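You operate a simulated robot arm through the tools that you are given. There is no shell and no other tool.

Carry out the task below with a simulated robot arm. There is one attempt and no reset: what you move stays moved.

JOB
Fit the earth strap at 2.5 N m and measure it on ohms.
Fine: swing it home, one run on its screw; driver and probe back in their holders, meter off. Set down upright: torque driver, red probe.

It is judged by the outcome, as a careful person would: the job done as asked, and still so three seconds after it is handed in. It fails if anything else is knocked over, pushed out of place, dropped, spilled or broken.

ROBOT AND FRAMES
A 7-joint arm with a two-finger gripper, fixed in place. Base frame: the origin is at the foot of the arm, x ahead of it, y to its left, z up. Units: mm, rad, N and s.
With the tool pointing down near the work surface it reaches from about 340 to 720 mm from the base axis. Its first joint turns from -1.152 to 1.152 rad. Payload 2.45 kg.
The TCP is the grasp point between the finger pads, 26 mm short of the fingertips. In the tool frame z runs along the fingers and y along their closing line. The gripper opens to 96 mm. The gripper's body begins 69 mm behind the TCP.
Orientation is that of the tool frame in the base frame, as a unit quaternion [w, x, y, z]. With the fingers straight down and closing along the base's y, the tool's x points along the base's -x, its y along +y and its z along -z.

CONTROLS
- The arm moves only by the tool move_arm. Its argument "rows" is text: rows parted by semicolons, each of 7 numbers parted by spaces: the turn, a rotation vector about the tool's x, y, z in rad, then the shift along the tool's x, y, z in mm, then the gripper command, from -1 (fully open) to 1 (shut), values between in proportion. In form: wx wy wz tx ty tz fingers; .... A call has 1 to 20 rows; each row shifts and turns the commanded pose from where the row before left it, along the tool's axes as they then stand. A row lasts 0.2 s, in which the tool goes at most 50 mm and 0.15 rad; a call with a longer step from one row to the next is refused whole, and so is a gripper value outside its range. A pose out of reach is approached as far as the arm can. The call stops where the force on the tool passes 70 N (or 10 N more than at its start, if that is more) or the arm is blocked; 0.2 s more then pass. The fingers move at their own pace and stop on an object; they squeeze with about 27 N. The grip force told is the motor's: it shows also when the fingers shut on nothing. Time passes only in rows, and 0.2 s behind the last, so rows that do not move let the fingers close. The reply holds the time, the measured pose of the TCP, the force on the tool along the base axes, the opening and the grip force, in the units named above and with some noise, with the torque about the TCP (base axes, N m) and any sound that the robot's microphone picked up, and new pictures: "pictures" is both (left out), scene, wrist or none.
- Cameras (640 x 400 px; columns grow to the right, rows downward): "scene" is fixed at [178.9, -404.2, 1428.2]; the picture's right is [0.63, -0.77, 0.00], its down [-0.40, -0.33, -0.86] and it looks along [0.66, 0.54, -0.52] (base axes); focal length 302 px, centre (320, 200). "wrist" rides on the gripper at [82, 3, -98] in the tool frame; the picture's right is [-0.04, 1.00, 0.00], its down [-0.73, -0.03, -0.68] and it looks along [-0.68, -0.03, 0.73] (tool axes); focal length 256 px, centre (320, 200). There is no depth. A picture from a camera that has moved, and an enlarged one, comes with that camera's place and axes in the base frame and with its lens.
- inspect(camera, box): a new picture of the part [left, top, right, bottom] of that camera's present view, enlarged. The clock stands still meanwhile.
- close_job(): hands the job in; it is judged then, once.

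Nothing tells you positions but the pictures and the camera data. Unless the task says otherwise, let go and move clear before handing in.

The tools are called after "Emit:" by a JSON object that holds its "method" and its "body". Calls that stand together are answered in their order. move_arm: Moves the arm, as the interface text tells. Its arguments: {"type":"object","properties":{"rows":{"type":"string"},"pictures":{"type":"string","enum":["both","scene","wrist","none"]}},"required":["rows"]} The other tools are called the same way: inspect (camera, box) takes an enlarged picture of a part of a camera's view; close_job () hands the job in.

At the start:

```text
time: 0.0
ee_pos: [321.8, -136.2, 1272.9]
tool_rot: [0.0, 0.001, 1.0, -0.001]
ft_force: [0.9, -0.4, 0.1]
wrist_torque: [0.0, -0.01, -0.04]
width: 96.0
gripper_force: 0.0
```

scene: 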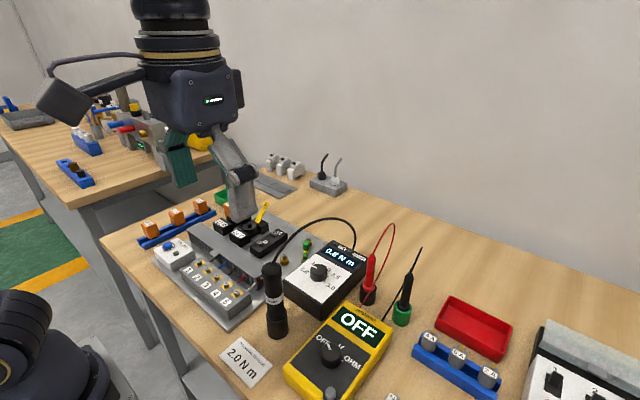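
wrist: 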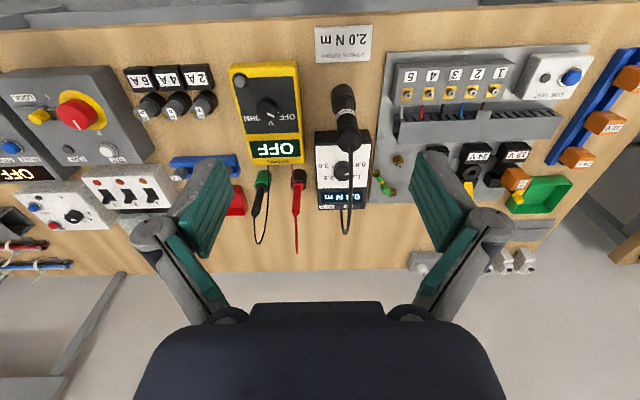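

I see a bench with a fuse/terminal panel, a torque driver on a stand with a setting dial (0.6 N m shown), a yellow multimeter (OFF), red and black probes in holders. I'll look at enlarged pictures first, before moving.

Emit:
{"method": "inspect", "body": {"camera": "scene", "box": [240, 220, 400, 320]}}

Emit:
{"method": "inspect", "body": {"camera": "scene", "box": [280, 290, 440, 400]}}

Emit:
{"method": "inspect", "body": {"camera": "wrist", "box": [360, 40, 600, 210]}}

Emit:
{"method": "inspect", "body": {"camera": "wrist", "box": [220, 20, 400, 240]}}

Emit:
{"method": "inspect", "body": {"camera": "scene", "box": [130, 180, 340, 340]}}

```text
4.00 times, centred on (320, 270) of scene
camera zoom: at [178.9, -404.2, 1428.2], right [0.63, -0.77, 0.0], down [-0.4, -0.33, -0.86], along [0.66, 0.54, -0.52], focal length 1206 px, centre (320, -80)
```

zoom: 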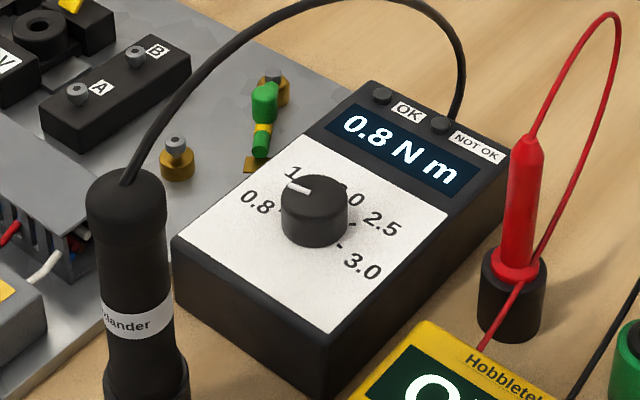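

```text
3.64 times, centred on (360, 345) of scene
camera zoom: at [178.9, -404.2, 1428.2], right [0.63, -0.77, 0.0], down [-0.4, -0.33, -0.86], along [0.66, 0.54, -0.52], focal length 1097 px, centre (174, -327)
```

zoom: 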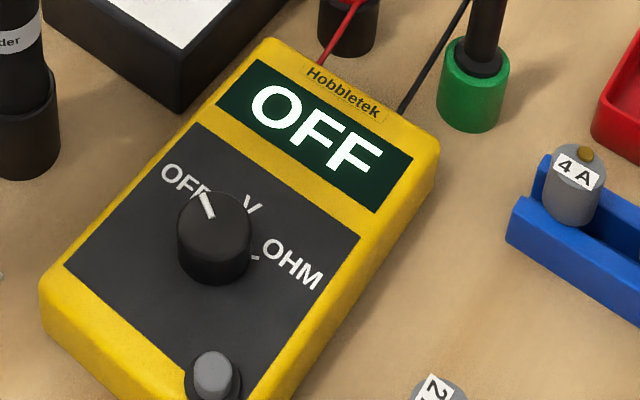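

```text
2.35 times, centred on (480, 125) of wrist
camera zoom: at [240.4, -133.8, 1370.7], right [0.04, 1.0, 0.0], down [0.73, -0.03, 0.68], along [0.68, -0.03, -0.73], focal length 602 px, centre (-56, 376)
```

zoom: 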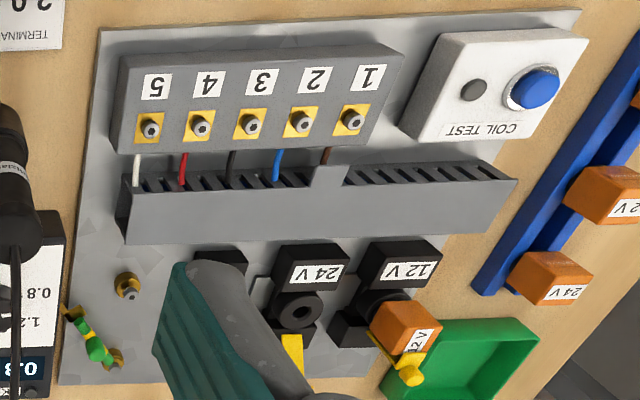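

```text
1.82 times, centred on (310, 130) of wrist
camera zoom: at [240.4, -133.8, 1370.7], right [0.04, 1.0, 0.0], down [0.73, -0.03, 0.68], along [0.68, -0.03, -0.73], focal length 465 px, centre (338, 327)
```

zoom: 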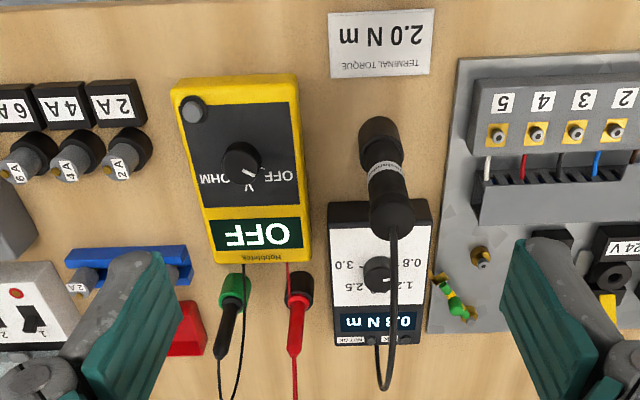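

```text
2.50 times, centred on (235, 260) of scene
camera zoom: at [178.9, -404.2, 1428.2], right [0.63, -0.77, 0.0], down [-0.4, -0.33, -0.86], along [0.66, 0.54, -0.52], focal length 754 px, centre (532, 50)
```

zoom: 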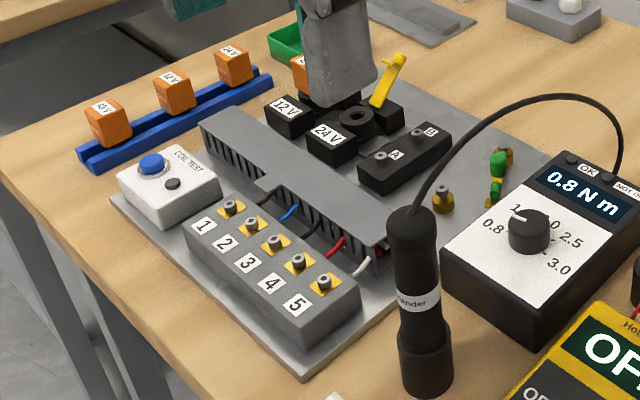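

The earth strap looks like the green/yellow link at the panel's right rear, pivoting near one brass boss, with the screw boss nearer me at about (556, 18, 926). I'll bring the wrist camera closer for measurements, staying high above everything.

Emit:
{"method": "move_arm", "body": {"rows": "0 0 0 -16 23 31 -1;0 0 0 -16 23 31 -1;0 0 0 -16 23 31 -1;0 0 0 -16 23 31 -1;0 0 0 -14 24 29 -1;0 0 0 0 0 0 -1", "pictures": "both"}}

```text
time: 1.4
ee_pos: [399.4, -22.1, 1121.6]
tool_rot: [0.0, 0.0, 1.0, 0.001]
ft_force: [0.2, -0.2, 0.2]
wrist_torque: [0.03, -0.02, 0.01]
width: 96.0
gripper_force: 0.1
camera wrist: at [318.4, -18.8, 1218.0], right [0.04, 1.0, 0.0], down [0.73, -0.03, 0.68], along [0.68, -0.03, -0.73], focal length 256 px, centre (320, 200)
```

scene: 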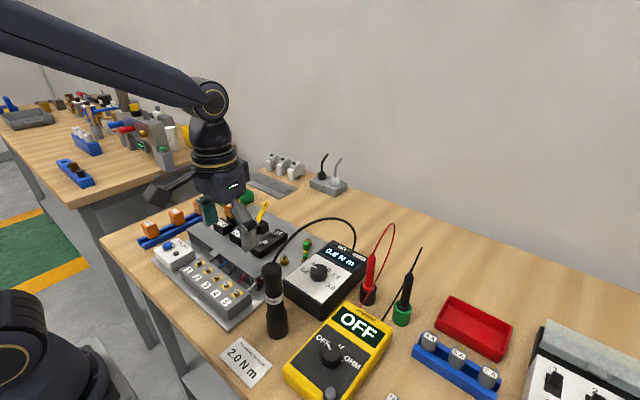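
wrist: 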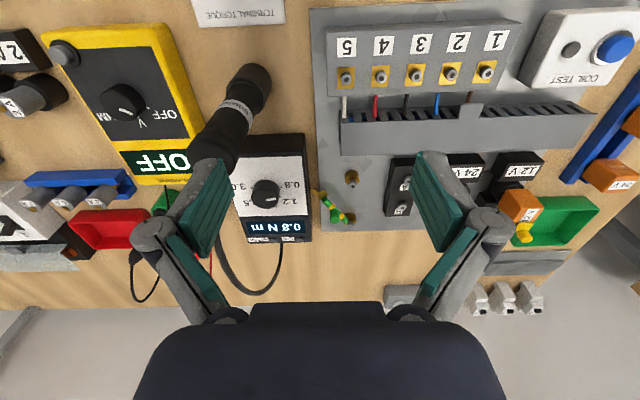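

Emit:
{"method": "inspect", "body": {"camera": "wrist", "box": [300, 150, 420, 225]}}

Emit:
{"method": "inspect", "body": {"camera": "wrist", "box": [180, 50, 340, 250]}}

Emit:
{"method": "inspect", "body": {"camera": "scene", "box": [270, 225, 330, 275]}}

Emit:
{"method": "inspect", "body": {"camera": "scene", "box": [250, 250, 310, 345]}}

```text
5.33 times, centred on (360, 188) of wrist
camera zoom: at [318.4, -18.8, 1218.0], right [0.04, 1.0, 0.0], down [0.73, -0.03, 0.68], along [0.68, -0.03, -0.73], focal length 1365 px, centre (107, 267)
```

zoom: 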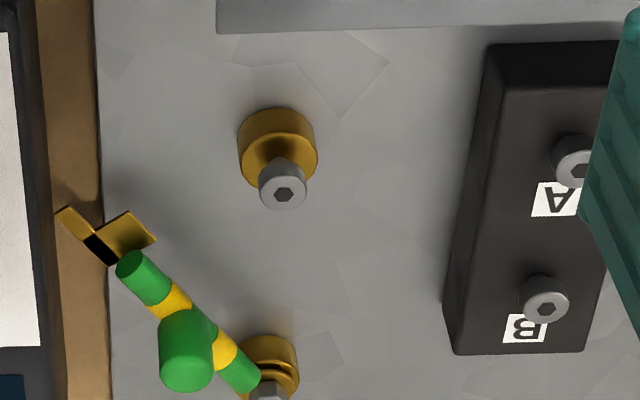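

```text
2.00 times, centred on (260, 150) of wrist
camera zoom: at [318.4, -18.8, 1218.0], right [0.04, 1.0, 0.0], down [0.73, -0.03, 0.68], along [0.68, -0.03, -0.73], focal length 512 px, centre (440, 300)
```

zoom: 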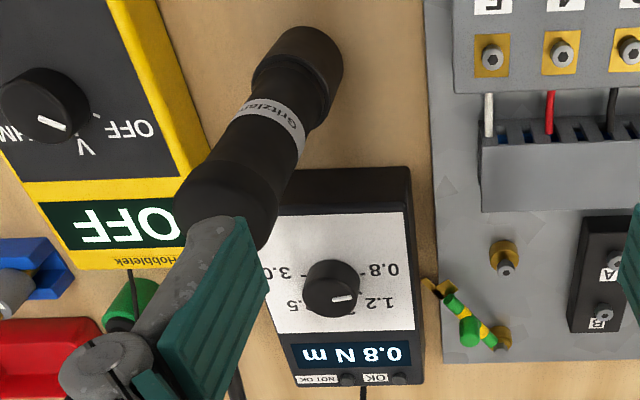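

```text
8.00 times, centred on (300, 250) of scene
camera zoom: at [178.9, -404.1, 1428.2], right [0.63, -0.77, 0.0], down [-0.4, -0.33, -0.86], along [0.66, 0.54, -0.52], focal length 2413 px, centre (480, -200)
```

zoom: 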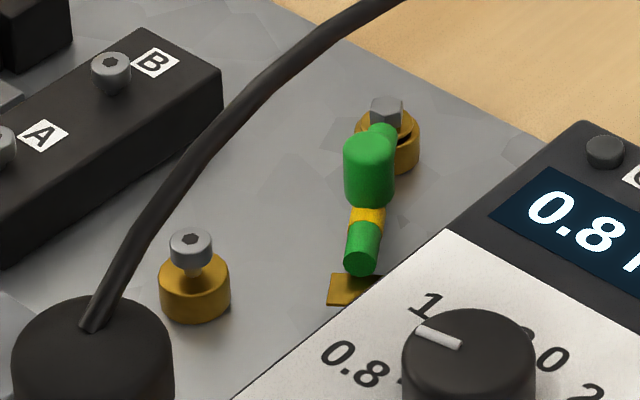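

```text
4.21 times, centred on (280, 298) of scene
camera zoom: at [178.9, -404.1, 1428.2], right [0.63, -0.77, 0.0], down [-0.4, -0.33, -0.86], along [0.66, 0.54, -0.52], focal length 1270 px, centre (488, -210)
```

zoom: 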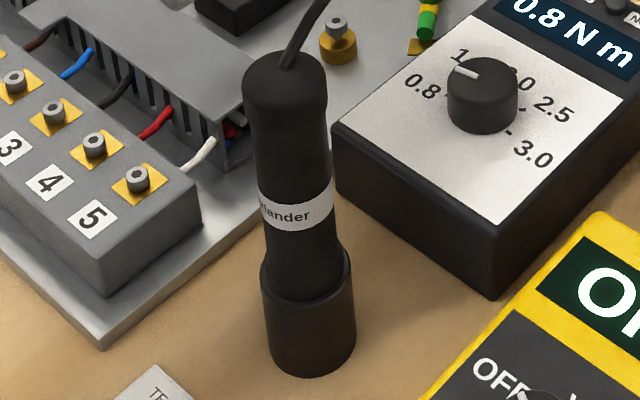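

The strap pivots at the rear bolt (~645, 18). Its forked free end has to swing clockwise under the head of the front screw (~558, 19). I'll move in for a closer look at the strap, the station and the meter.

Emit:
{"method": "move_arm", "body": {"rows": "0 0 0 -25 8 14 -1;0 0 0 -25 8 14 -1;0 0 0 -20 6 13 -1;0 0 0 0 0 0 -1", "pictures": "wrist"}}

Emit:
{"method": "inspect", "body": {"camera": "wrist", "box": [260, 100, 400, 260]}}

Emit:
{"method": "inspect", "body": {"camera": "wrist", "box": [90, 60, 290, 260]}}

```text
time: 2.4
ee_pos: [468.3, 0.3, 1079.5]
tool_rot: [0.001, -0.001, 1.0, 0.0]
ft_force: [0.6, -0.1, 0.2]
wrist_torque: [0.0, -0.01, -0.03]
width: 95.9
gripper_force: 0.0
camera wrist: at [388.2, 3.9, 1177.9], right [0.04, 1.0, 0.0], down [0.73, -0.03, 0.68], along [0.68, -0.03, -0.73], focal length 256 px, centre (320, 200)
```

wrist: 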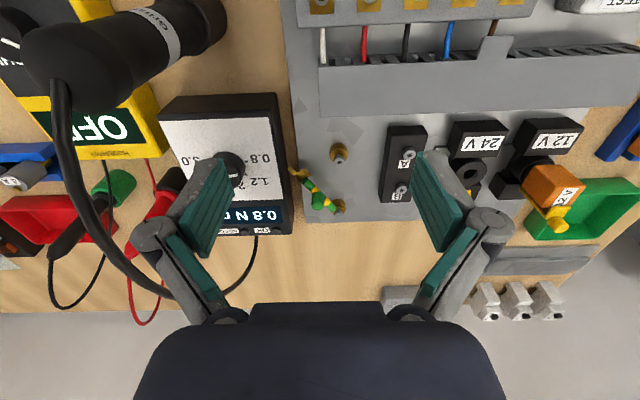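

```text
2.50 times, centred on (330, 180) of wrist
camera zoom: at [388.2, 3.9, 1177.9], right [0.04, 1.0, 0.0], down [0.73, -0.03, 0.68], along [0.68, -0.03, -0.73], focal length 640 px, centre (295, 250)
```

zoom: 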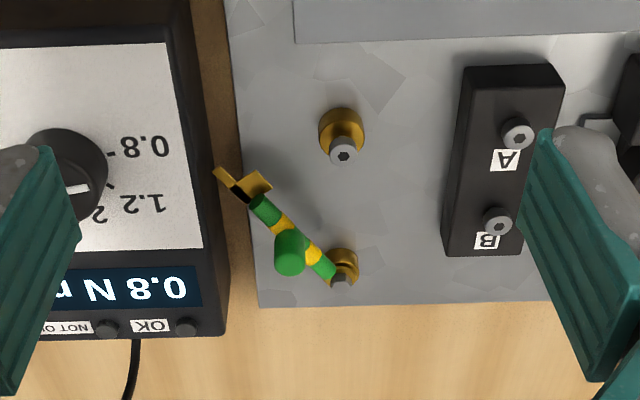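

```text
2.00 times, centred on (190, 160) of wrist
camera zoom: at [388.2, 3.9, 1177.9], right [0.04, 1.0, 0.0], down [0.73, -0.03, 0.68], along [0.68, -0.03, -0.73], focal length 512 px, centre (580, 280)
```

zoom: 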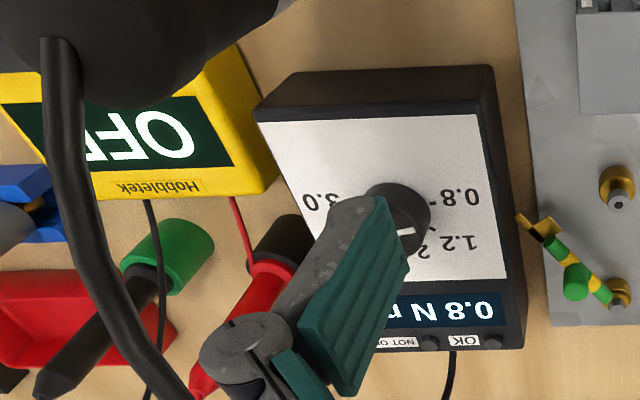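

I'm zooming in on the strap's lug and the two bosses, to see how the fork engages.

Emit:
{"method": "inspect", "body": {"camera": "wrist", "box": [280, 130, 360, 220]}}

Emit:
{"method": "inspect", "body": {"camera": "scene", "box": [280, 230, 325, 270]}}

```text
4.44 times, centred on (320, 175) of wrist
camera zoom: at [388.2, 3.9, 1177.9], right [0.04, 1.0, 0.0], down [0.73, -0.03, 0.68], along [0.68, -0.03, -0.73], focal length 1138 px, centre (320, 311)
```

zoom: 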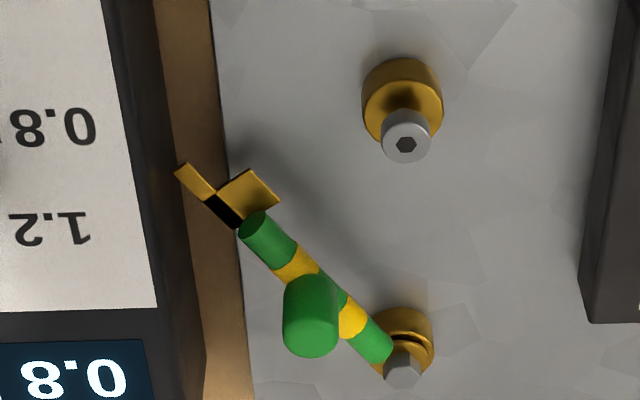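

```text
10.00 times, centred on (302, 250) of scene
camera zoom: at [178.9, -404.1, 1428.2], right [0.63, -0.77, 0.0], down [-0.4, -0.33, -0.86], along [0.66, 0.54, -0.52], focal length 3016 px, centre (495, -300)
```

zoom: 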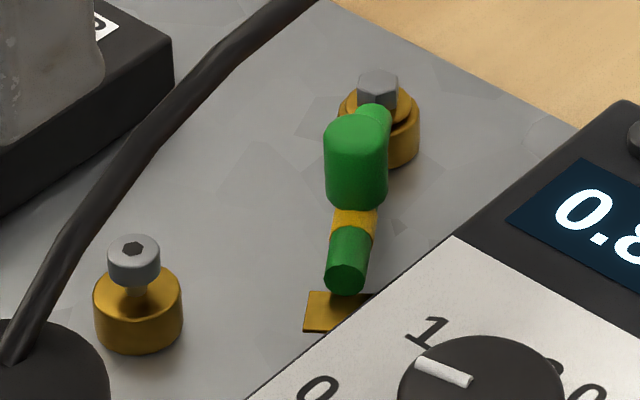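

I can't tell yet which way the slot opens, so I'll lower the camera a bit in the free space above the panel for a sharper look.

Emit:
{"method": "move_arm", "body": {"rows": "0 0 0 -13 -2 25 -1;0 0 0 -12 -2 25 -1;0 0 0 -12 -1 25 -1;0 0 0 0 0 0 -1", "pictures": "wrist"}}

Emit:
{"method": "inspect", "body": {"camera": "wrist", "box": [270, 110, 370, 220]}}

Emit:
{"method": "inspect", "body": {"camera": "scene", "box": [220, 200, 420, 330]}}

```text
time: 3.4
ee_pos: [506.3, -5.4, 1003.8]
tool_rot: [0.0, 0.0, 1.0, 0.0]
ft_force: [-0.2, 0.0, -0.1]
wrist_torque: [-0.02, 0.0, -0.02]
width: 96.0
gripper_force: 0.0
camera wrist: at [425.7, -1.6, 1101.8], right [0.04, 1.0, 0.0], down [0.73, -0.03, 0.68], along [0.68, -0.03, -0.73], focal length 256 px, centre (320, 200)
```

wrist: 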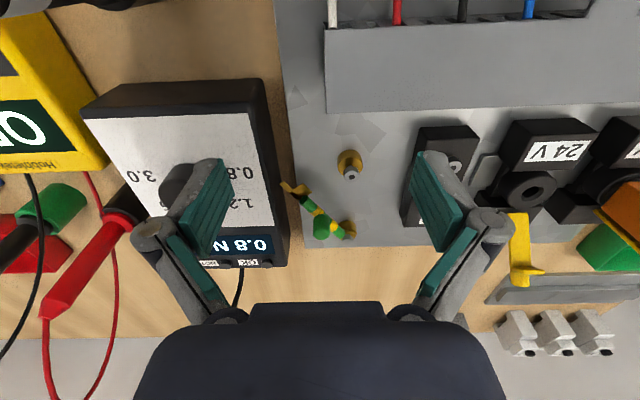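

```text
3.64 times, centred on (320, 165) of wrist
camera zoom: at [425.7, -1.6, 1101.8], right [0.04, 1.0, 0.0], down [0.73, -0.03, 0.68], along [0.68, -0.03, -0.73], focal length 931 px, centre (320, 327)
```

zoom: 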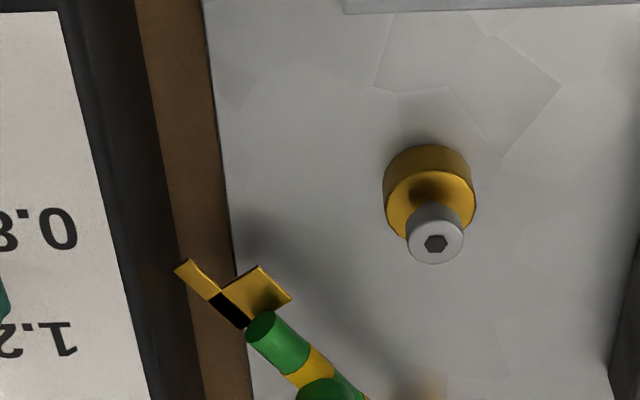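

```text
3.08 times, centred on (320, 265) of scene
camera zoom: at [178.9, -404.2, 1428.2], right [0.63, -0.77, 0.0], down [-0.4, -0.33, -0.86], along [0.66, 0.54, -0.52], focal length 928 px, centre (320, 0)
```

zoom: 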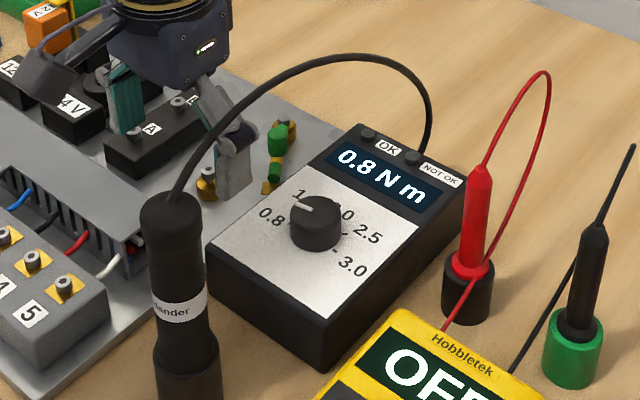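

The lug is still ambiguous from this slant. I'll tilt the tool so the wrist camera looks straight down on the strap.

Emit:
{"method": "move_arm", "body": {"rows": "0 0.15 0 0 0 0 -1;0 0.15 0 0 0 0 -1;0 0.15 0 0 0 0 -1;0 0.15 0 0 0 0 -1;0 0.15 0 0 0 0 -1;0 0 0 -17 -10 -20 -1;0 0 0 -17 -10 -20 -1;0 0 0 -16 -9 -20 -1;0 0 0 0 0 0 -1", "pictures": "both"}}

Emit:
{"method": "inspect", "body": {"camera": "wrist", "box": [260, 120, 380, 280]}}

```text
time: 5.4
ee_pos: [558.1, -24.2, 1009.3]
tool_rot: [-0.367, 0.0, 0.93, 0.0]
ft_force: [0.3, -0.4, -0.6]
wrist_torque: [0.01, 0.04, -0.03]
width: 95.9
gripper_force: 0.0
out of reach, approached as far as the arm can: row 8
camera wrist: at [566.2, -22.1, 1135.6], right [0.03, 1.0, -0.03], down [1.0, -0.03, 0.0], along [0.0, -0.03, -1.0], focal length 256 px, centre (320, 200)
```

scene: 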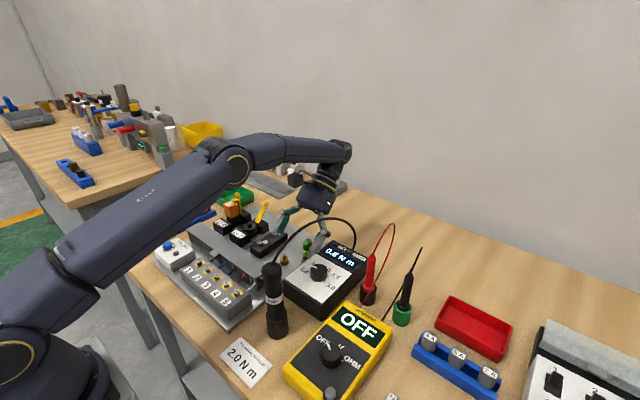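
wrist: 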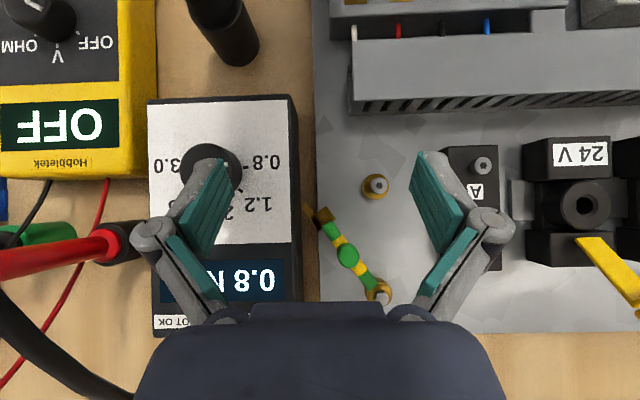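

```text
2.50 times, centred on (320, 200) of wrist
camera zoom: at [566.2, -22.1, 1135.6], right [0.03, 1.0, -0.03], down [1.0, -0.03, 0.0], along [0.0, -0.03, -1.0], focal length 640 px, centre (320, 200)
```

zoom: 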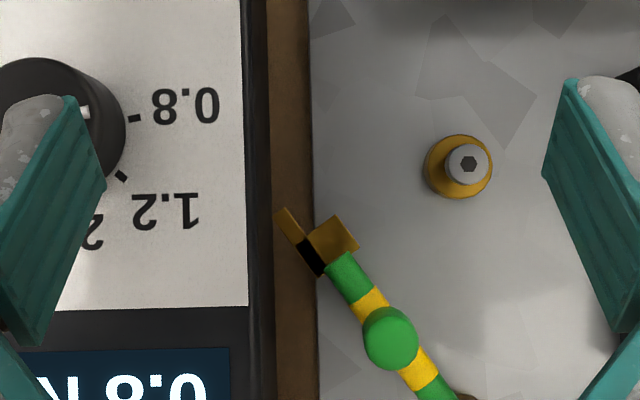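

Top-down view works; the arm was at its reach limit but nothing touched. I'm enlarging the strap itself.

Emit:
{"method": "inspect", "body": {"camera": "wrist", "box": [290, 160, 410, 310]}}

Emit:
{"method": "inspect", "body": {"camera": "wrist", "box": [295, 195, 345, 245]}}

Emit:
{"method": "inspect", "body": {"camera": "wrist", "box": [140, 80, 320, 340]}}

```text
2.67 times, centred on (350, 235) of wrist
camera zoom: at [566.2, -22.1, 1135.6], right [0.03, 1.0, -0.03], down [1.0, -0.03, 0.0], along [0.0, -0.03, -1.0], focal length 683 px, centre (240, 107)
```

zoom: 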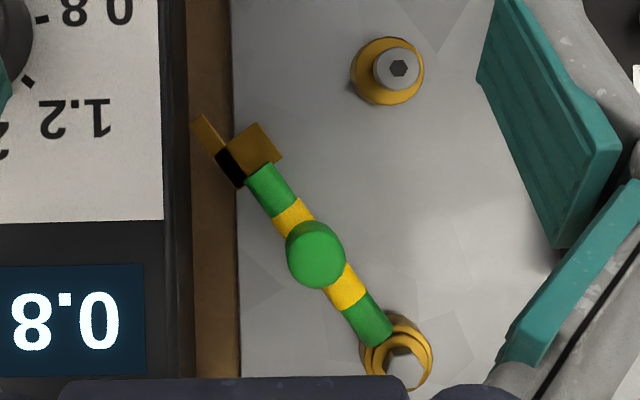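

```text
8.00 times, centred on (320, 220) of wrist
camera zoom: at [566.2, -22.1, 1135.6], right [0.03, 1.0, -0.03], down [1.0, -0.03, 0.0], along [0.0, -0.03, -1.0], focal length 2048 px, centre (320, 40)
```

zoom: 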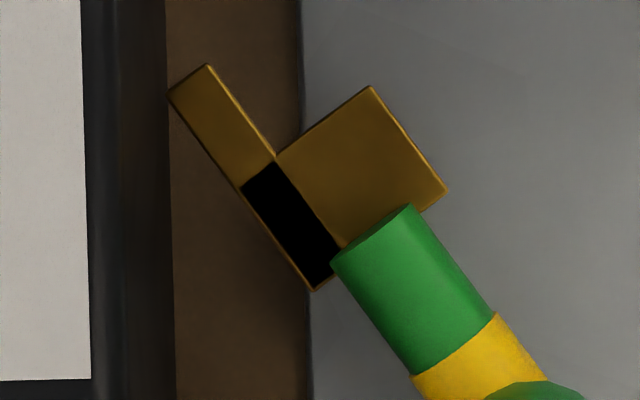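

```text
1.54 times, centred on (230, 210) of wrist
camera zoom: at [566.2, -22.1, 1135.6], right [0.03, 1.0, -0.03], down [1.0, -0.03, 0.0], along [0.0, -0.03, -1.0], focal length 394 px, centre (458, 185)
```

zoom: 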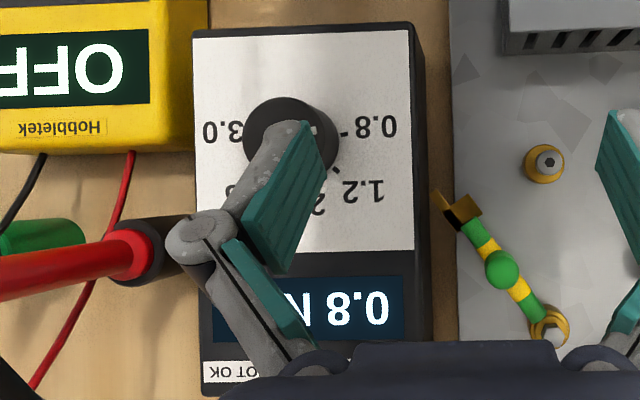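

The lug is an L-shaped hook: swung clockwise it will seat against the shank of the front screw, with pivot ≈ (645, 18.5), screw ≈ (556, 19.5) and grip knob ≈ (608, -8). Next I'll go back upright and study the torque station's dial.

Emit:
{"method": "move_arm", "body": {"rows": "0 0 0 23 0 -24 -1;0 0 0 23 0 -24 -1;0 -0.15 0 0 0 0 -1;0 -0.15 0 0 0 0 -1;0 -0.15 0 0 0 0 -1;0 -0.15 0 0 0 0 -1;0 -0.15 0 0 0 0 -1;0 0 0 43 -12 -15 -1;0 0 0 43 -12 -15 -1;0 0 0 43 -12 -10 -1;0 0 0 0 0 0 -1", "pictures": "wrist"}}

Emit:
{"method": "inspect", "body": {"camera": "wrist", "box": [220, 130, 380, 270]}}

```text
time: 7.8
ee_pos: [425.4, -63.0, 1062.7]
tool_rot: [0.001, -0.001, 1.0, 0.0]
ft_force: [0.6, -0.3, 0.2]
wrist_torque: [-0.02, -0.01, 0.02]
width: 96.1
gripper_force: 0.1
out of reach, approached as far as the arm can: row 1, 2
camera wrist: at [344.0, -60.4, 1160.3], right [0.04, 1.0, 0.0], down [0.73, -0.03, 0.68], along [0.68, -0.03, -0.73], focal length 256 px, centre (320, 200)
```

wrist: 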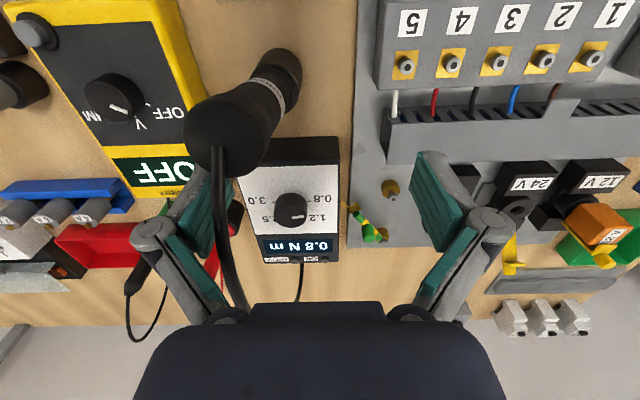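

```text
2.86 times, centred on (300, 200) of wrist
camera zoom: at [344.0, -60.4, 1160.3], right [0.04, 1.0, 0.0], down [0.73, -0.03, 0.68], along [0.68, -0.03, -0.73], focal length 731 px, centre (377, 200)
```

zoom: 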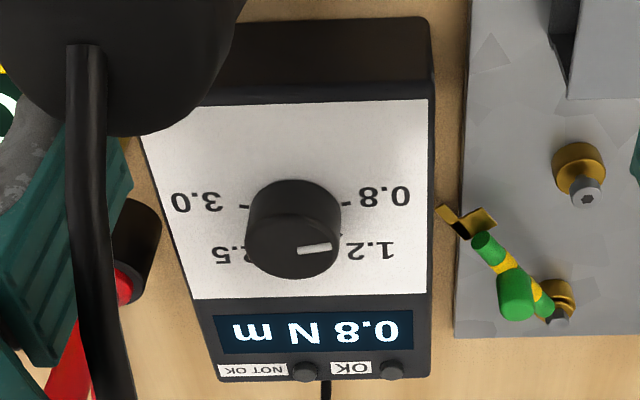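

The driver looks closer to my left finger than I intended. I'm checking before moving anything.

Emit:
{"method": "inspect", "body": {"camera": "scene", "box": [200, 190, 340, 350]}}

Emit:
{"method": "inspect", "body": {"camera": "wrist", "box": [130, 30, 330, 330]}}

```text
2.50 times, centred on (270, 270) of scene
camera zoom: at [178.9, -404.2, 1428.2], right [0.63, -0.77, 0.0], down [-0.4, -0.33, -0.86], along [0.66, 0.54, -0.52], focal length 754 px, centre (445, 25)
```

zoom: 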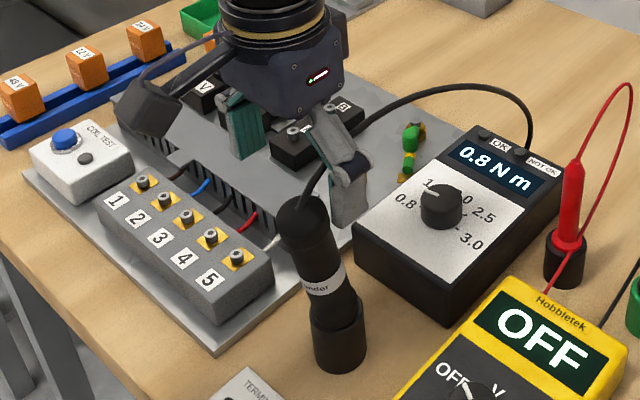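

```text
1.33 times, centred on (230, 180) of wrist
camera zoom: at [344.0, -60.4, 1160.3], right [0.04, 1.0, 0.0], down [0.73, -0.03, 0.68], along [0.68, -0.03, -0.73], focal length 341 px, centre (440, 227)
```

zoom: 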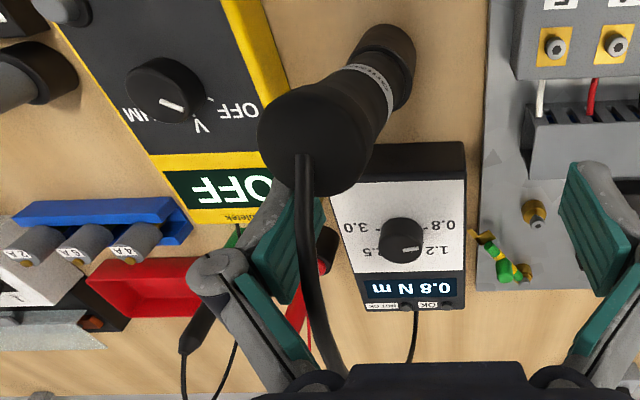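

My left finger has leaned the torque driver over in its holder, without toppling it. I'll back out slowly the way I came, so it can settle upright, and then rise.

Emit:
{"method": "move_arm", "body": {"rows": "0 0 0 -5 0 0 -1;0 0 0 -5 0 0 -1;0 0 0 -5 0 0 -1;0 0 0 -5 0 0 -1;0 0 0 -8 0 0 -1;0 0 0 -10 0 0 -1;0 0 0 -10 0 0 -1;0 0 0 0 0 0 -1", "pictures": "both"}}

Emit:
{"method": "inspect", "body": {"camera": "scene", "box": [200, 190, 340, 350]}}

```text
time: 9.6
ee_pos: [476.6, -60.8, 1060.5]
tool_rot: [0.0, 0.0, 1.0, 0.0]
ft_force: [-0.9, 0.1, 0.1]
wrist_torque: [0.01, 0.01, 0.0]
width: 95.9
gripper_force: 0.0
camera wrist: at [394.5, -58.0, 1158.9], right [0.04, 1.0, 0.0], down [0.73, -0.03, 0.68], along [0.68, -0.03, -0.73], focal length 256 px, centre (320, 200)
```

scene: 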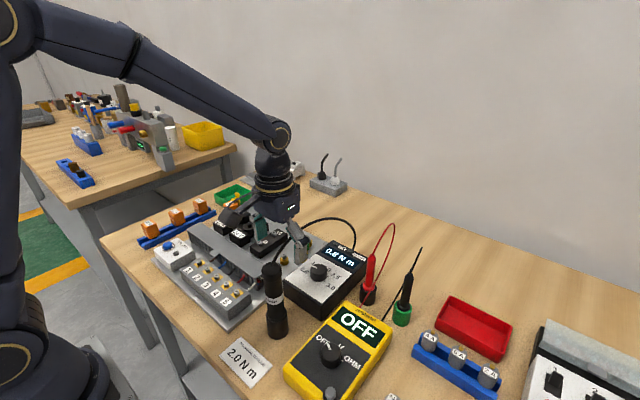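
wrist: 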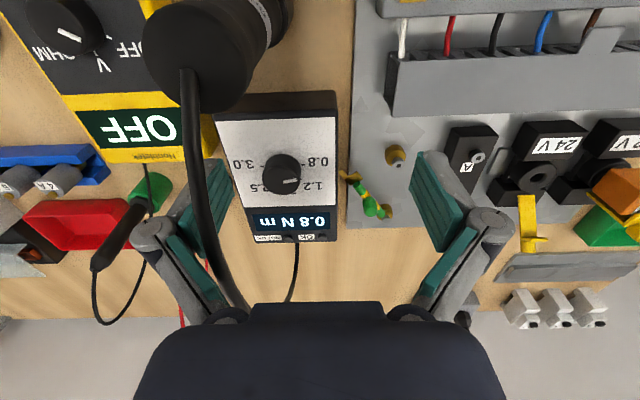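

```text
2.50 times, centred on (270, 270) of scene
camera zoom: at [178.9, -404.2, 1428.2], right [0.63, -0.77, 0.0], down [-0.4, -0.33, -0.86], along [0.66, 0.54, -0.52], focal length 754 px, centre (445, 25)
```

zoom: 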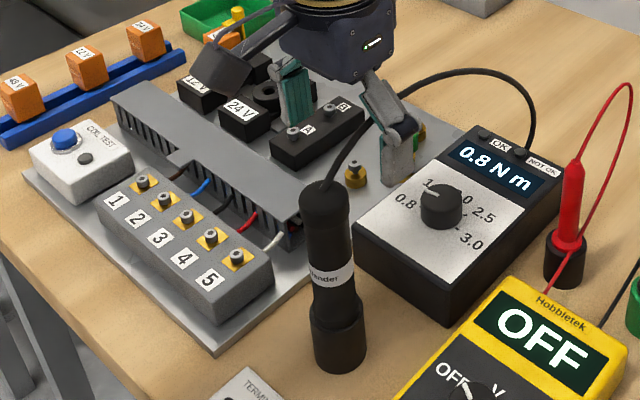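

The driver settled upright again. I'll now rise well clear and go over the station's dial (≈544, -102), with the tool yawed so the camera housing points away from the driver.

Emit:
{"method": "move_arm", "body": {"rows": "0 0 0 0 0 -40 -1;0 0 0 0 0 -40 -1;0 0 0 -34 -20 0 -1;0 0 0 -33 -21 0 -1;0 0 0.131 0 0 0 -0.3;0 0 0.131 0 0 0 -0.3;0 0 0.131 0 0 0 -0.3;0 0 0.131 0 0 0 -0.3;0 0 0.131 0 0 0 -0.3;0 0 0.131 0 0 0 -0.3;0 0 0 0 0 0 -0.3", "pictures": "both"}}

```text
time: 12.0
ee_pos: [542.9, -102.3, 1140.7]
tool_rot: [0.0, 0.385, 0.923, -0.001]
ft_force: [-0.3, 0.2, 0.0]
wrist_torque: [0.02, 0.01, -0.02]
width: 62.5
gripper_force: 0.0
camera wrist: at [488.2, -43.2, 1238.3], right [0.74, 0.68, 0.0], down [0.5, -0.54, 0.68], along [0.46, -0.5, -0.73], focal length 256 px, centre (320, 200)
```

scene: 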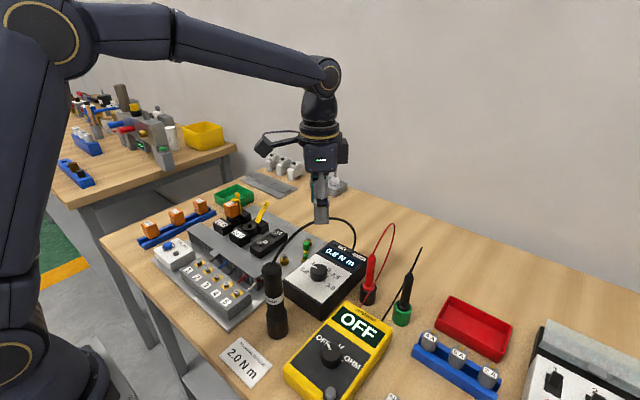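
wrist: 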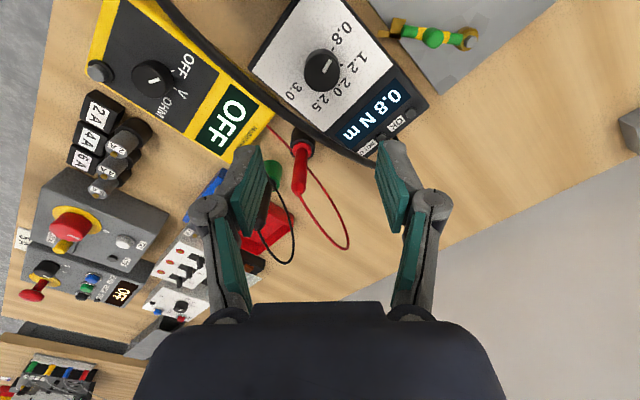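

The dial and its labels are now in clear view. I'm enlarging it to get its centre and detent angles, and looking at the meter as well.

Emit:
{"method": "inspect", "body": {"camera": "wrist", "box": [250, 0, 430, 160]}}

Emit:
{"method": "inspect", "body": {"camera": "wrist", "box": [80, 0, 280, 160]}}

Emit:
{"method": "inspect", "body": {"camera": "wrist", "box": [230, 100, 370, 270]}}

```text
2.50 times, centred on (340, 80) of wrist
camera zoom: at [488.2, -43.2, 1238.3], right [0.74, 0.68, 0.0], down [0.5, -0.54, 0.68], along [0.46, -0.5, -0.73], focal length 640 px, centre (270, 500)
```

zoom: 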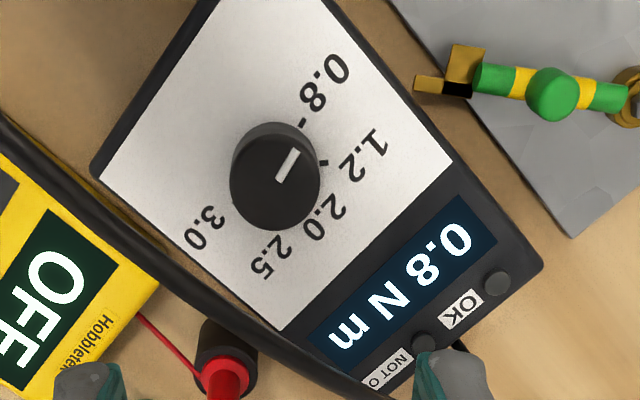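

```text
2.50 times, centred on (180, 80) of wrist
camera zoom: at [488.2, -43.2, 1238.3], right [0.74, 0.68, 0.0], down [0.5, -0.54, 0.68], along [0.46, -0.5, -0.73], focal length 640 px, centre (670, 500)
```

zoom: 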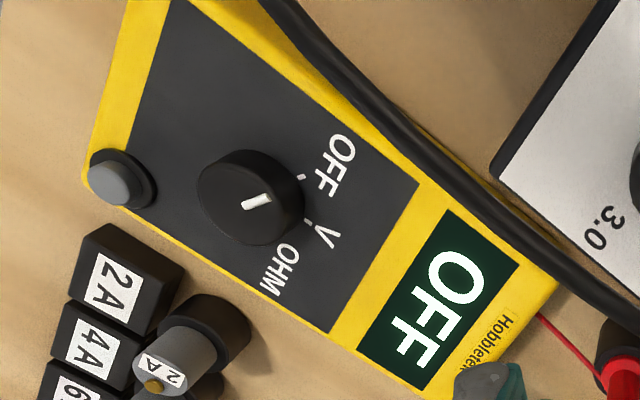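

```text
2.35 times, centred on (300, 185) of wrist
camera zoom: at [488.2, -43.2, 1238.3], right [0.74, 0.68, 0.0], down [0.5, -0.54, 0.68], along [0.46, -0.5, -0.73], focal length 602 px, centre (367, 235)
```

zoom: 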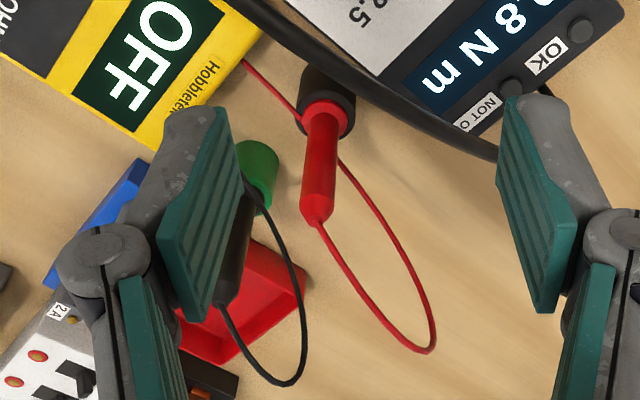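

Dial centre is ≈ (543, -102), which is where the TCP is, and its detents are about 45–48° apart: 0.8 toward +y, 2.5 at three steps clockwise. I'm descending around the knob with the fingers open.

Emit:
{"method": "move_arm", "body": {"rows": "0 0 0 0 0 35 -0.3;0 0 0 0 0 35 -0.3;0 0 0 0 0 35 -0.3;0 0 0 0 0 30 -0.3;0 0 0 0 0 0 -0.3", "pictures": "both"}}

Emit:
{"method": "inspect", "body": {"camera": "scene", "box": [240, 180, 400, 320]}}

```text
time: 13.2
ee_pos: [542.0, -103.0, 1004.4]
tool_rot: [0.001, 0.383, 0.924, 0.0]
ft_force: [-0.2, 0.1, -0.3]
wrist_torque: [-0.04, -0.03, -0.02]
width: 62.3
gripper_force: 0.1
camera wrist: at [488.0, -43.1, 1103.3], right [0.74, 0.68, 0.0], down [0.5, -0.54, 0.68], along [0.46, -0.5, -0.73], focal length 256 px, centre (320, 200)
```

scene: 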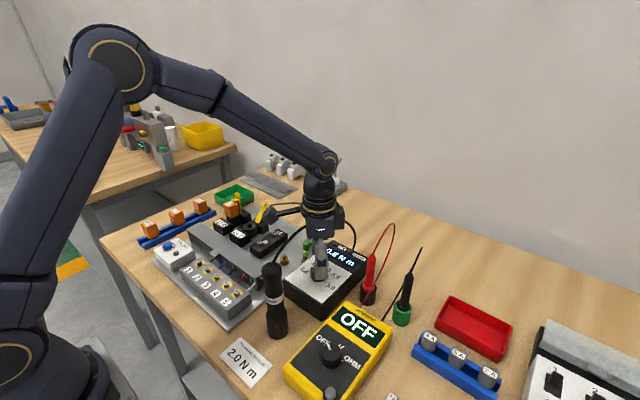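
wrist: 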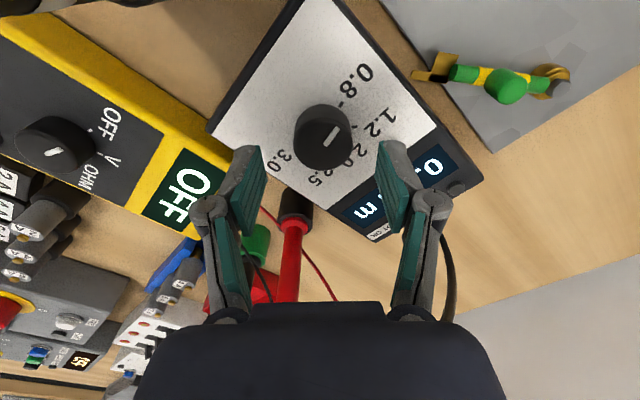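

```text
2.86 times, centred on (320, 250) of scene
camera zoom: at [178.9, -404.2, 1428.2], right [0.63, -0.77, 0.0], down [-0.4, -0.33, -0.86], along [0.66, 0.54, -0.52], focal length 862 px, centre (320, 57)
```

zoom: 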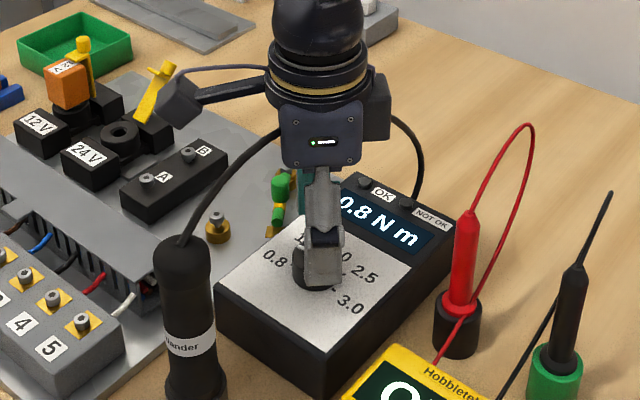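

Emit:
{"method": "inspect", "body": {"camera": "wrist", "box": [250, 70, 410, 230]}}

```text
2.50 times, centred on (330, 150) of wrist
camera zoom: at [488.0, -43.1, 1103.3], right [0.74, 0.68, 0.0], down [0.5, -0.54, 0.68], along [0.46, -0.5, -0.73], focal length 640 px, centre (295, 325)
```

zoom: 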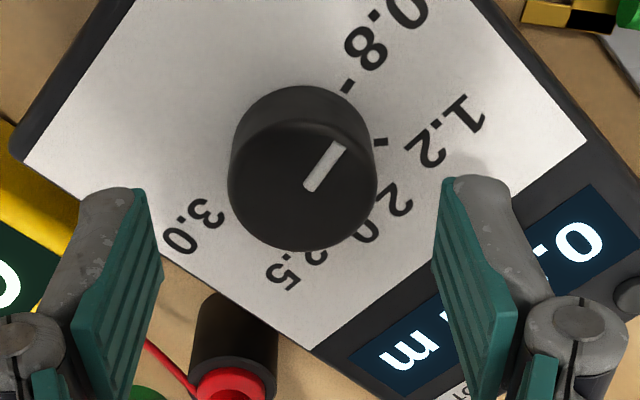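

Refined: knob top is at ≈ (545.5, -103, 963) with the face at ≈ 949 and a diameter of about 37 mm. I'm lowering to just above the face and closing on the knob.

Emit:
{"method": "move_arm", "body": {"rows": "0 0 0 -2.1 2.1 13 -0.3;0 0 0 0 0 12 -0.3;0 0 0 0 0 0 -0.3;0 0 0 0 0 0 1;0 0 0 0 0 0 1;0 0 0 0 0 0 1;0 0 0 0 0 0 1", "pictures": "both"}}

```text
time: 14.8
ee_pos: [546.0, -103.1, 981.4]
tool_rot: [-0.001, 0.383, 0.924, -0.001]
ft_force: [-0.1, -1.6, -1.8]
wrist_torque: [-0.07, -0.04, 0.02]
width: 34.8
gripper_force: 44.8
camera wrist: at [490.9, -43.3, 1079.8], right [0.74, 0.68, 0.0], down [0.5, -0.54, 0.68], along [0.46, -0.5, -0.73], focal length 256 px, centre (320, 200)
```

scene: 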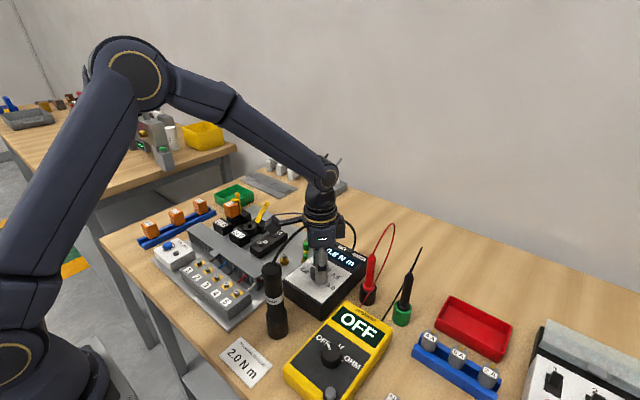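
wrist: 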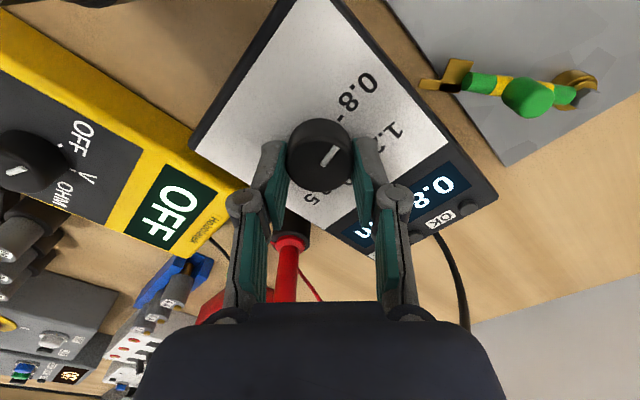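

The knob is held at a width of 34.8 mm. I'm turning it clockwise one detent and reading the display.

Emit:
{"method": "move_arm", "body": {"rows": "0 0 0.12 0 0 0 1;0 0 0.12 0 0 0 1;0 0 0.12 0 0 0 1;0 0 0.12 0 0 0 1;0 0 0.12 0 0 0 1;0 0 0.12 0 0 0 1;0 0 0.12 0 0 0 1;0 0 0 0 0 0 1", "pictures": "both"}}

Emit:
{"method": "inspect", "body": {"camera": "scene", "box": [270, 220, 390, 320]}}

Emit:
{"method": "inspect", "body": {"camera": "wrist", "box": [230, 30, 450, 250]}}

```text
time: 16.6
ee_pos: [543.4, -104.1, 981.2]
tool_rot: [-0.001, 0.728, 0.686, -0.002]
ft_force: [-31.4, -13.1, 36.0]
wrist_torque: [-0.15, 1.02, 0.11]
width: 35.0
gripper_force: 45.1
camera wrist: at [552.1, -23.0, 1079.3], right [0.99, -0.1, -0.01], down [-0.07, -0.73, 0.68], along [-0.07, -0.68, -0.73], focal length 256 px, centre (320, 200)
```

scene: 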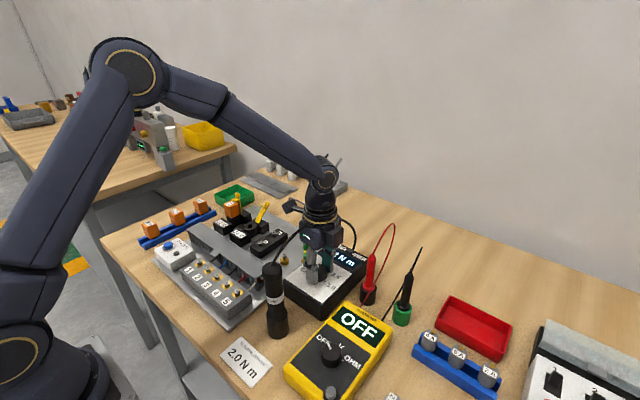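
wrist: 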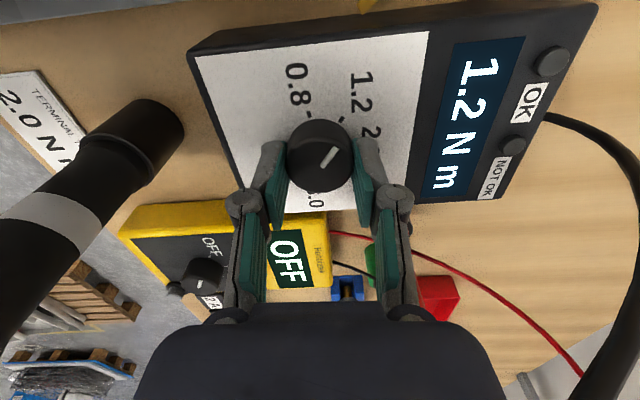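

```text
4.00 times, centred on (330, 270) of scene
camera zoom: at [177.4, -404.4, 1428.3], right [0.63, -0.77, 0.0], down [-0.4, -0.33, -0.86], along [0.66, 0.54, -0.52], focal length 1206 px, centre (280, -80)
```

zoom: 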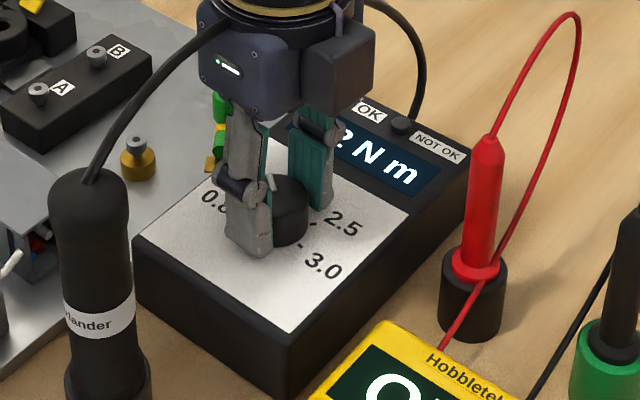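

```text
1.82 times, centred on (340, 140) of wrist
camera zoom: at [552.1, -23.0, 1079.3], right [0.99, -0.1, -0.01], down [-0.07, -0.73, 0.68], along [-0.07, -0.68, -0.73], focal length 465 px, centre (284, 309)
```

zoom: 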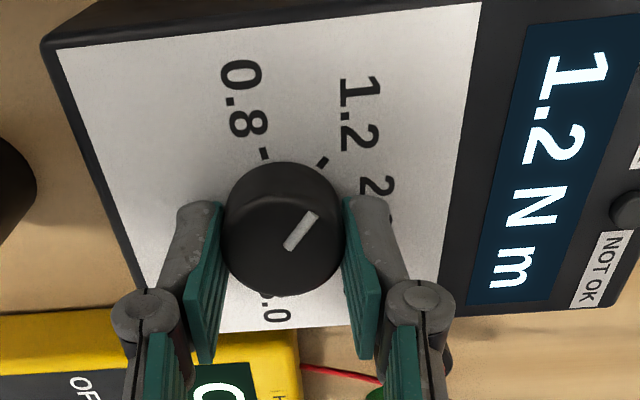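

The display shows 1.2 N m, but I feel about 50 N of strain on the tool. I'm releasing the grip to see where it comes from before turning further.

Emit:
{"method": "move_arm", "body": {"rows": "0 0 0 0 0 0 0;0 0 0 0 0 0 0;0 0 0 0 0 0 0", "pictures": "both"}}

Emit:
{"method": "inspect", "body": {"camera": "scene", "box": [270, 220, 390, 320]}}

Emit:
{"method": "inspect", "body": {"camera": "wrist", "box": [230, 30, 450, 250]}}

```text
time: 17.4
ee_pos: [546.5, -102.2, 981.3]
tool_rot: [0.0, 0.728, 0.686, 0.0]
ft_force: [-0.1, 0.4, 0.8]
wrist_torque: [-0.02, 0.01, 0.03]
width: 48.1
gripper_force: 0.1
camera wrist: at [554.4, -21.3, 1078.5], right [1.0, -0.1, 0.0], down [-0.07, -0.73, 0.68], along [-0.07, -0.68, -0.73], focal length 256 px, centre (320, 200)
```

scene: 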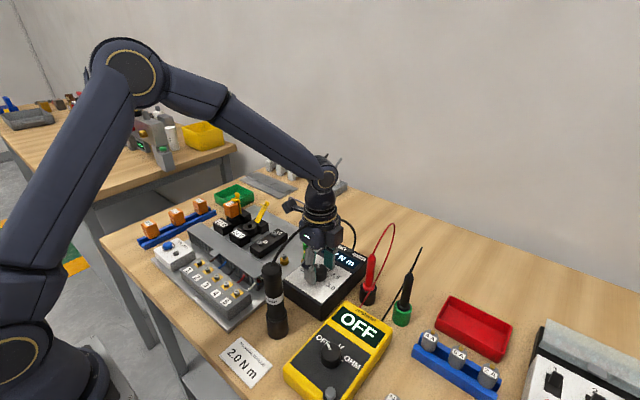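
wrist: 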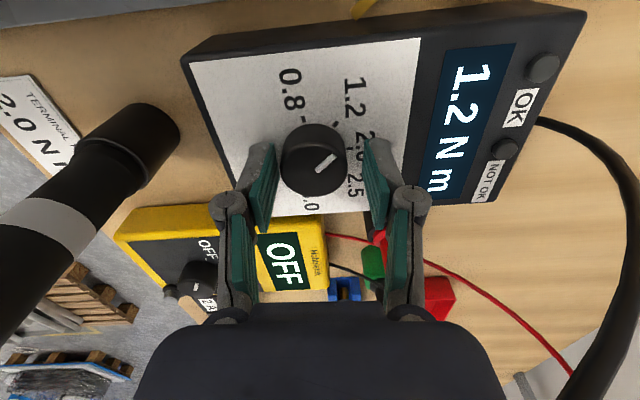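

```text
4.00 times, centred on (330, 270) of scene
camera zoom: at [178.9, -404.1, 1428.2], right [0.63, -0.77, 0.0], down [-0.4, -0.33, -0.86], along [0.66, 0.54, -0.52], focal length 1206 px, centre (280, -80)
```

zoom: 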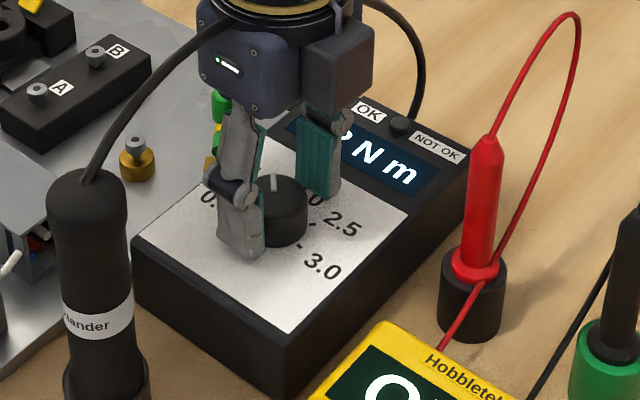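

```text
1.82 times, centred on (340, 140) of wrist
camera zoom: at [554.4, -21.3, 1078.5], right [1.0, -0.1, 0.0], down [-0.07, -0.73, 0.68], along [-0.07, -0.68, -0.73], focal length 465 px, centre (284, 309)
```

zoom: 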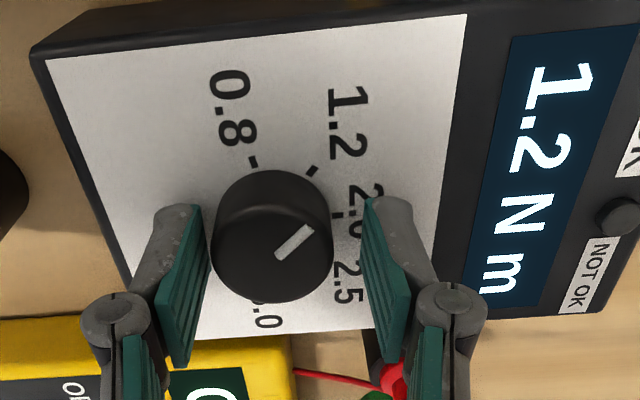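

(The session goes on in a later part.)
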